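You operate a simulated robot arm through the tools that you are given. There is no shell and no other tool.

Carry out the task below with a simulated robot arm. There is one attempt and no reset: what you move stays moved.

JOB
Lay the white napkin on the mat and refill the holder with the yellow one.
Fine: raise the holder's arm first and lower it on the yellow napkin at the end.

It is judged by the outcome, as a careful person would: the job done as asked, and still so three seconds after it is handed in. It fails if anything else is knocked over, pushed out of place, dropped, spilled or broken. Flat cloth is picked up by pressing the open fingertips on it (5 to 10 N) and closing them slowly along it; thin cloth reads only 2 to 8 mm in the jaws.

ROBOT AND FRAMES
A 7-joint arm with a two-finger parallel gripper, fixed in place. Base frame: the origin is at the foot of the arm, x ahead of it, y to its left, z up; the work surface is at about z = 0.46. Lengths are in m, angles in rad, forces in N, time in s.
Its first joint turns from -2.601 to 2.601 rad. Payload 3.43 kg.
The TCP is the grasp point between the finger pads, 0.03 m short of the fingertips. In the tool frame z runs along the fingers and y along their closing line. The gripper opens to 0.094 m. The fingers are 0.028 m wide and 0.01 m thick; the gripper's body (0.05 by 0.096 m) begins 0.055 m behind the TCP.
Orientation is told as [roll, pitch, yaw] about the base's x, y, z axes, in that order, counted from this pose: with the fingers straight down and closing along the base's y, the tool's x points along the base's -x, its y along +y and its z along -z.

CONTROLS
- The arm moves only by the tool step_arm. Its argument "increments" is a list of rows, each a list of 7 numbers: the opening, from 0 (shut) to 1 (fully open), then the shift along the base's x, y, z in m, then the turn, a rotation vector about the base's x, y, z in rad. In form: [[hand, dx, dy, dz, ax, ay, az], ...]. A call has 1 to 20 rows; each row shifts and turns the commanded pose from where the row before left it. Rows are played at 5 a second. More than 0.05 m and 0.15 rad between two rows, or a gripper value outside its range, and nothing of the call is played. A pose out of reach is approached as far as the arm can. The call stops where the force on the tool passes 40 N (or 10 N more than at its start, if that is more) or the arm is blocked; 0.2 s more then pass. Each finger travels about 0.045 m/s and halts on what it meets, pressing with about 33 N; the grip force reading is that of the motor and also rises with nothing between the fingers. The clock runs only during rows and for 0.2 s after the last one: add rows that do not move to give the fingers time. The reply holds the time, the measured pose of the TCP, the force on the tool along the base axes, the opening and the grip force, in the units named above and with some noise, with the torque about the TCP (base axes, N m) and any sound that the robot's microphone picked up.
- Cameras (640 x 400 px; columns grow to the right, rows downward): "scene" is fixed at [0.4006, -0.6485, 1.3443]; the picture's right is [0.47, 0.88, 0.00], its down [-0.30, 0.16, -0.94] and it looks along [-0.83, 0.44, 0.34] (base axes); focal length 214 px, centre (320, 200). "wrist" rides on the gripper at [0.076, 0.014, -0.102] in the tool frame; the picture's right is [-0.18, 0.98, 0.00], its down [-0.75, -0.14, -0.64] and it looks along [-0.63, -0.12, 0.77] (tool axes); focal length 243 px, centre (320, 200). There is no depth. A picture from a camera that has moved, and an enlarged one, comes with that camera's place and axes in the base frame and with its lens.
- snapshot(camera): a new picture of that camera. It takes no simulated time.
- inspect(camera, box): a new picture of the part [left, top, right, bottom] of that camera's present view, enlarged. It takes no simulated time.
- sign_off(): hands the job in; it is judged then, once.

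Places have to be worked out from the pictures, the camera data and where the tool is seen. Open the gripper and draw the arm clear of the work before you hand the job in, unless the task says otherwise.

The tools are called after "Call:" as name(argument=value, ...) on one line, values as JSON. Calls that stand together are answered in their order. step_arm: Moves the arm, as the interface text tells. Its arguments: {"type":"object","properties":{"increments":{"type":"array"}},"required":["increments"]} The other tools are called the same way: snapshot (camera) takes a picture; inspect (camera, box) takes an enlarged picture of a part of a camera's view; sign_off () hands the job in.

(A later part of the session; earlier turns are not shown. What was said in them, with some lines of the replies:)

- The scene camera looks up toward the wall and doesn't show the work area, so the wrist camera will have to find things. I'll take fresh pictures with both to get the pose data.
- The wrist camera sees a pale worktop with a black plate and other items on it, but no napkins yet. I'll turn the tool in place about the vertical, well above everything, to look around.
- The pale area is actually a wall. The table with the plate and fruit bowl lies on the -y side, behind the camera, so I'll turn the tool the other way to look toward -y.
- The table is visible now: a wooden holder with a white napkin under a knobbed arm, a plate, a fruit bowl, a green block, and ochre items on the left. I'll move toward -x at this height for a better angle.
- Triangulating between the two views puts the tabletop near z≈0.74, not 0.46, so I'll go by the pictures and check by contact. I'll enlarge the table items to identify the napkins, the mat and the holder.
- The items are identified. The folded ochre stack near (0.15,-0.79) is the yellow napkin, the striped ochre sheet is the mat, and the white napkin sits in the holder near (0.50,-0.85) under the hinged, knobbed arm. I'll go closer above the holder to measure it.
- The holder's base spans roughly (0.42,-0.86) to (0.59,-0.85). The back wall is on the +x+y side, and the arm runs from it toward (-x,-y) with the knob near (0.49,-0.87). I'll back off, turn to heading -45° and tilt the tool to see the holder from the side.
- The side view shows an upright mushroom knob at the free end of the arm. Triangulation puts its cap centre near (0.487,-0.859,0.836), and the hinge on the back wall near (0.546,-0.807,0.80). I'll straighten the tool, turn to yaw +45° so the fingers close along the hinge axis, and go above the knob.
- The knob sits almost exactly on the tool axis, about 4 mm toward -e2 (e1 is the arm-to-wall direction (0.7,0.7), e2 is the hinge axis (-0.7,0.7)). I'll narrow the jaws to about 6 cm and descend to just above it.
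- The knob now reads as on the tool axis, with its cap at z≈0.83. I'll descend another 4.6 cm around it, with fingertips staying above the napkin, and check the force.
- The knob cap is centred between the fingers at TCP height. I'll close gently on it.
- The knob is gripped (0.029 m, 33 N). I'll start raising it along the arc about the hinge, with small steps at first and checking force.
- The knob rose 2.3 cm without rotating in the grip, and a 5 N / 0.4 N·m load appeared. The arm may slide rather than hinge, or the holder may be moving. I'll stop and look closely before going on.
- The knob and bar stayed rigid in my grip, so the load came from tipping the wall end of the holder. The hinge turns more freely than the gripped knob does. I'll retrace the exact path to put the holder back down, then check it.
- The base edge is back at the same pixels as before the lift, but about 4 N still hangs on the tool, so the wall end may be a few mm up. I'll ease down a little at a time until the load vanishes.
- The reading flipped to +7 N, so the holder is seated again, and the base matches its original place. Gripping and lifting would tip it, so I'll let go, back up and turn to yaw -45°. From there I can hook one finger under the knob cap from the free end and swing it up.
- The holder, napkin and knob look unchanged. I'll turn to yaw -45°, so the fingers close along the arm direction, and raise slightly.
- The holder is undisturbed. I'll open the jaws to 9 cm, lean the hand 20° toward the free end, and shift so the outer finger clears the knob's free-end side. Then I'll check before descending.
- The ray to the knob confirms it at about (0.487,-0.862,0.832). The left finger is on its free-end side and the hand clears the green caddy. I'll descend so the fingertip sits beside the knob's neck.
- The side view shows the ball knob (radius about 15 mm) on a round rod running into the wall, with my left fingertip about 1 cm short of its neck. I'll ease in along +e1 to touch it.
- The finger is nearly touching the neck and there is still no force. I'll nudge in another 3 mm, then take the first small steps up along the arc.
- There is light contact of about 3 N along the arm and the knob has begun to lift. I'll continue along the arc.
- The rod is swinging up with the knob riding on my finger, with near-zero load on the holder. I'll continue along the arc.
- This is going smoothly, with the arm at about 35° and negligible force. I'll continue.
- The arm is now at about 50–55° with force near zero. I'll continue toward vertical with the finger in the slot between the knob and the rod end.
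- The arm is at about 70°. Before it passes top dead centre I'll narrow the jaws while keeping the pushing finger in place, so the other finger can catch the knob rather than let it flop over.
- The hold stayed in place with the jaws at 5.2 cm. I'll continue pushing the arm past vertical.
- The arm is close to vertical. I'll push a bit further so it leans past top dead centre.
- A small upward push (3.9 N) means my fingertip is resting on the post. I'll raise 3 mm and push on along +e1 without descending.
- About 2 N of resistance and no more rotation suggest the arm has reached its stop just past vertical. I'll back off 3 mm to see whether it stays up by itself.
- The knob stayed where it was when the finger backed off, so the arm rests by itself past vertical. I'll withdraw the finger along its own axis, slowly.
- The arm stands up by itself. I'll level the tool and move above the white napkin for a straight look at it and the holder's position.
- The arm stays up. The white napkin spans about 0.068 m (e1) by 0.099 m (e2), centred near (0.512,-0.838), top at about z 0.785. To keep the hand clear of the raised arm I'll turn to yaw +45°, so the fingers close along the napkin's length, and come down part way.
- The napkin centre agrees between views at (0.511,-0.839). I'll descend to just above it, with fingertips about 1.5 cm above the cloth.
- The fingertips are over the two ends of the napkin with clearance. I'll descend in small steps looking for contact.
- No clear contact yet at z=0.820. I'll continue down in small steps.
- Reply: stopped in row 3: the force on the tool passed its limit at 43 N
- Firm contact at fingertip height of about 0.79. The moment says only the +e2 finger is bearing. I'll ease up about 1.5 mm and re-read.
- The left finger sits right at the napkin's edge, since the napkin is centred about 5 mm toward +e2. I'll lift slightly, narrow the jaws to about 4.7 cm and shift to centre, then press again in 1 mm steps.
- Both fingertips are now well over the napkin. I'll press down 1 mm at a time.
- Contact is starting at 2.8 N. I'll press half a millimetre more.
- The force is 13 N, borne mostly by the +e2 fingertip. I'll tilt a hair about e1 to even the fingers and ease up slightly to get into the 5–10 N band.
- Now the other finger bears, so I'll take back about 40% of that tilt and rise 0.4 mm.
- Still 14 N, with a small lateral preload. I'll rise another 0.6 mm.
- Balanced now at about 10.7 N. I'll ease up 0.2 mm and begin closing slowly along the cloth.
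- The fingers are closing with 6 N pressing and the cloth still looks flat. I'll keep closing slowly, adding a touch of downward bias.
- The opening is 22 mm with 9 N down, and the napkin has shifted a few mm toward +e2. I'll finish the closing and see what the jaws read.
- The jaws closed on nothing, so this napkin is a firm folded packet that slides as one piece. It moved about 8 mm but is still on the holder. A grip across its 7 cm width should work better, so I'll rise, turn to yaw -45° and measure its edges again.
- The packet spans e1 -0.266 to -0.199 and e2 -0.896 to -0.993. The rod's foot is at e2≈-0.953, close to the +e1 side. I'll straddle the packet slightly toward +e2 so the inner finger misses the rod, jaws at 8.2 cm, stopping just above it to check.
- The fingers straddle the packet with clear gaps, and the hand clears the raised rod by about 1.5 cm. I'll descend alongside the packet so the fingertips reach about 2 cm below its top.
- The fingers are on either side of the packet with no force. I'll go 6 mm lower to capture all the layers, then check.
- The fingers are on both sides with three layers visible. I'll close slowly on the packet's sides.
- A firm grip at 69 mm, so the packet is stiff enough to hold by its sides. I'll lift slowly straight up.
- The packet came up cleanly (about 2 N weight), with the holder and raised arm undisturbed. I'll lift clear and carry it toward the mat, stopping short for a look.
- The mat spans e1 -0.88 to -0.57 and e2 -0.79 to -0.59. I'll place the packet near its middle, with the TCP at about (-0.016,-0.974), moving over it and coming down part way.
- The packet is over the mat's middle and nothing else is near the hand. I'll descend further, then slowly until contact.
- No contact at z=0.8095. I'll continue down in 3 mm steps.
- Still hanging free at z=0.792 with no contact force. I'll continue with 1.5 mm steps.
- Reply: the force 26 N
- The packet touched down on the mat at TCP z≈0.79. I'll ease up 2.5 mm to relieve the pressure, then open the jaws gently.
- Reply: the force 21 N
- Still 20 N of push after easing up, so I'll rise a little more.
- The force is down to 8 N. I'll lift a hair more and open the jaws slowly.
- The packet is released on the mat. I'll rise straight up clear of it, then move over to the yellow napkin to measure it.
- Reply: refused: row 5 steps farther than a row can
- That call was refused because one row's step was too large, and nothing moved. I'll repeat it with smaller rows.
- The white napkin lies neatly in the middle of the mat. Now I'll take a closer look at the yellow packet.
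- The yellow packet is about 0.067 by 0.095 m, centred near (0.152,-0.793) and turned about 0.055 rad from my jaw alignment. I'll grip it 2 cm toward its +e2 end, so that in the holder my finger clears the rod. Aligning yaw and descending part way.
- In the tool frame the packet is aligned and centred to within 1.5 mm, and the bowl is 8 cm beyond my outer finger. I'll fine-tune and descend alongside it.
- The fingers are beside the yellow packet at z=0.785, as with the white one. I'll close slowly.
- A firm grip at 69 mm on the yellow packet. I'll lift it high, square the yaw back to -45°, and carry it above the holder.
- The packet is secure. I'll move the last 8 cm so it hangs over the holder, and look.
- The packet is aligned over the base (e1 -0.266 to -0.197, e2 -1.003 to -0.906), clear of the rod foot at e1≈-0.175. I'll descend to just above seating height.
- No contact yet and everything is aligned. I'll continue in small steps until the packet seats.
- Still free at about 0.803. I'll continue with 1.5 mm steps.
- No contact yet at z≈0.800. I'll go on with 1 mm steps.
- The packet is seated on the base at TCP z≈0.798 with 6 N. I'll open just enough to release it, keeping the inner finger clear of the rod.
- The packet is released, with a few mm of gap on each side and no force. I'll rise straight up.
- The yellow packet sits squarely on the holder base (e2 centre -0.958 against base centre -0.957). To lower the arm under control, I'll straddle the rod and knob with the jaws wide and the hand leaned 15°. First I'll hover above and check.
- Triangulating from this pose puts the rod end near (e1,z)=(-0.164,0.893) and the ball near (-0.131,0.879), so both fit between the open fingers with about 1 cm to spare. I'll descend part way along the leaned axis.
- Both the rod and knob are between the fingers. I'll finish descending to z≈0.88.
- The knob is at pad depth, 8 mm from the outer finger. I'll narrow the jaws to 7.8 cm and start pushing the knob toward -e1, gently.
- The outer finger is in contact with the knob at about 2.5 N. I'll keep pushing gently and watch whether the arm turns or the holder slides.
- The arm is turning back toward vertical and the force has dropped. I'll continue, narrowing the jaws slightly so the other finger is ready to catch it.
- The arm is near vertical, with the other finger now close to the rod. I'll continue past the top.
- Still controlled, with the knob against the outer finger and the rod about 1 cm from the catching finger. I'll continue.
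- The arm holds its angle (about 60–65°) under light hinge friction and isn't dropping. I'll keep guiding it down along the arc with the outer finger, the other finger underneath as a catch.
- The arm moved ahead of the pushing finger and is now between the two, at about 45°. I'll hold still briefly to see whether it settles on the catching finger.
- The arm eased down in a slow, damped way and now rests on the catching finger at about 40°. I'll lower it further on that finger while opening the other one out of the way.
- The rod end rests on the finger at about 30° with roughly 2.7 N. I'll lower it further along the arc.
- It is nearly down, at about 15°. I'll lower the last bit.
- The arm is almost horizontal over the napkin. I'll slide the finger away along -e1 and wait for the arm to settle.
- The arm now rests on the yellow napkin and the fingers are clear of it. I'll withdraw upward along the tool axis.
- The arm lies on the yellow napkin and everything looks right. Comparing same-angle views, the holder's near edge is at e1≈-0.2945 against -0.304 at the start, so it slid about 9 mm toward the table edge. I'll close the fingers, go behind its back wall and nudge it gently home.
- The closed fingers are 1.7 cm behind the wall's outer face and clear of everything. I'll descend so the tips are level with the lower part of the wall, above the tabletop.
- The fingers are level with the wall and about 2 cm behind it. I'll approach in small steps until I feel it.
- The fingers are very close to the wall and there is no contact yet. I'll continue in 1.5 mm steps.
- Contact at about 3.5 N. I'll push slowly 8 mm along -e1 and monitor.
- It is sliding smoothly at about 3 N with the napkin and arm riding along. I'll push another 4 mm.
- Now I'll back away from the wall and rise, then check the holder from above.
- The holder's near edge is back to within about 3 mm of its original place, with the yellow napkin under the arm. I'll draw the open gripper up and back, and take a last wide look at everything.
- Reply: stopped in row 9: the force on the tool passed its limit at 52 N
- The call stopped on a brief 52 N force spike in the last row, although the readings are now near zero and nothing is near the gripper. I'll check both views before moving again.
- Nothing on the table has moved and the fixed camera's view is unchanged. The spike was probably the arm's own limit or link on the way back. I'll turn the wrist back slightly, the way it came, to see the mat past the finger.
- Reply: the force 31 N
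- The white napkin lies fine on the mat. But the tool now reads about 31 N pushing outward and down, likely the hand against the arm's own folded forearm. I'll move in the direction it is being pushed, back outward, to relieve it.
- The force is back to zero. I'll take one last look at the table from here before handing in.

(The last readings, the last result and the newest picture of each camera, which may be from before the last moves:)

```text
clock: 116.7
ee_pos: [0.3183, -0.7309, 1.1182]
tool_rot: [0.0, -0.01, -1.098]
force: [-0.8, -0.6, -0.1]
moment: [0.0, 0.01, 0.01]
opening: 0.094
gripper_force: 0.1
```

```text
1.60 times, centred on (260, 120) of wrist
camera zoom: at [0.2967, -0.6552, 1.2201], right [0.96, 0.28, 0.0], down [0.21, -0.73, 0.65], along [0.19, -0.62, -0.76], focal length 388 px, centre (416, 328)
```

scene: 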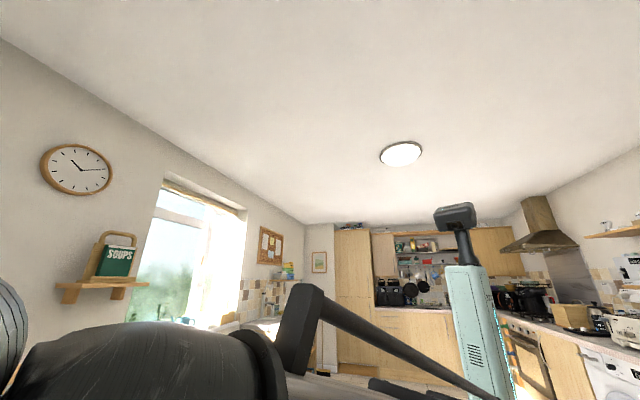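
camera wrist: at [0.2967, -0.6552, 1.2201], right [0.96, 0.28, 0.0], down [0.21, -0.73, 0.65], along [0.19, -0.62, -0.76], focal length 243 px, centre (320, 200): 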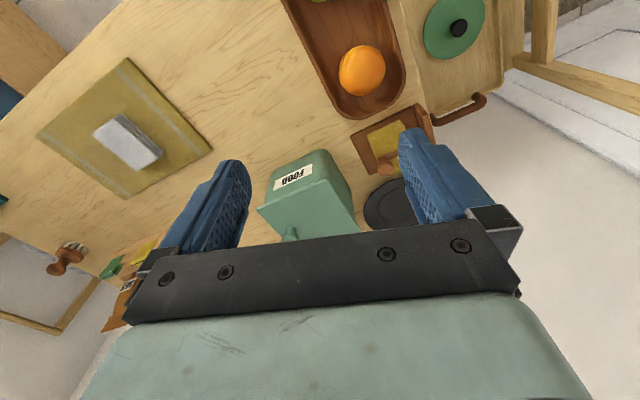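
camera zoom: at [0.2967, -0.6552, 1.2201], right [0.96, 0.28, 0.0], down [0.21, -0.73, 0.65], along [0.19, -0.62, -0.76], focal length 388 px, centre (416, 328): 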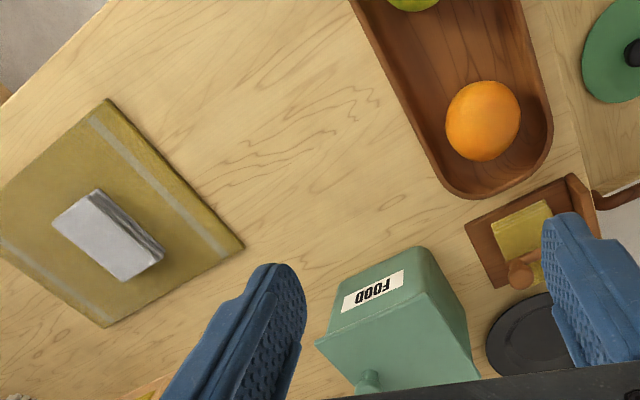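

The white napkin lies on the mat and the yellow one is in the holder with its arm lowered on it. The bowl, caddy and plate look undisturbed, and the gripper is open and well clear, so I'm handing the job in.

Call:
sign_off()

```text
The job is handed in.
```

The white napkin is on the mat, and the yellow one is in the holder with its arm lowered on top. I've handed the job in; no verdict has come back yet.

- **Napkins:** Both are stiff folded packets, so pressing and pinching picked up nothing. I gripped them by their sides instead.
- **Holder arm:** My first try, gripping the knob, tipped the holder's back edge up about 2 cm; I set it straight back down. I then raised the arm with one finger. It stayed up on its own, and at the end I lowered it slowly onto the yellow napkin.
- **Holder position:** The holder slid about 9 mm toward the table edge while I worked the arm, so I nudged it back. By the camera it is now within about 3 mm of where it started.
- **Force spike:** While drawing back, the tool read a brief 52 N, then about 31 N. It was probably the hand against the robot's own arm. It cleared when I moved outward, and nothing on the table had moved.
- **Work surface height:** The tabletop was at about z = 0.74, not 0.46 as stated, so I worked from the pictures and by touch.

In the last pictures everything else was in place: the fruit bowl, plate and green FOOD caddy. The gripper is open and about 35 cm above the table.
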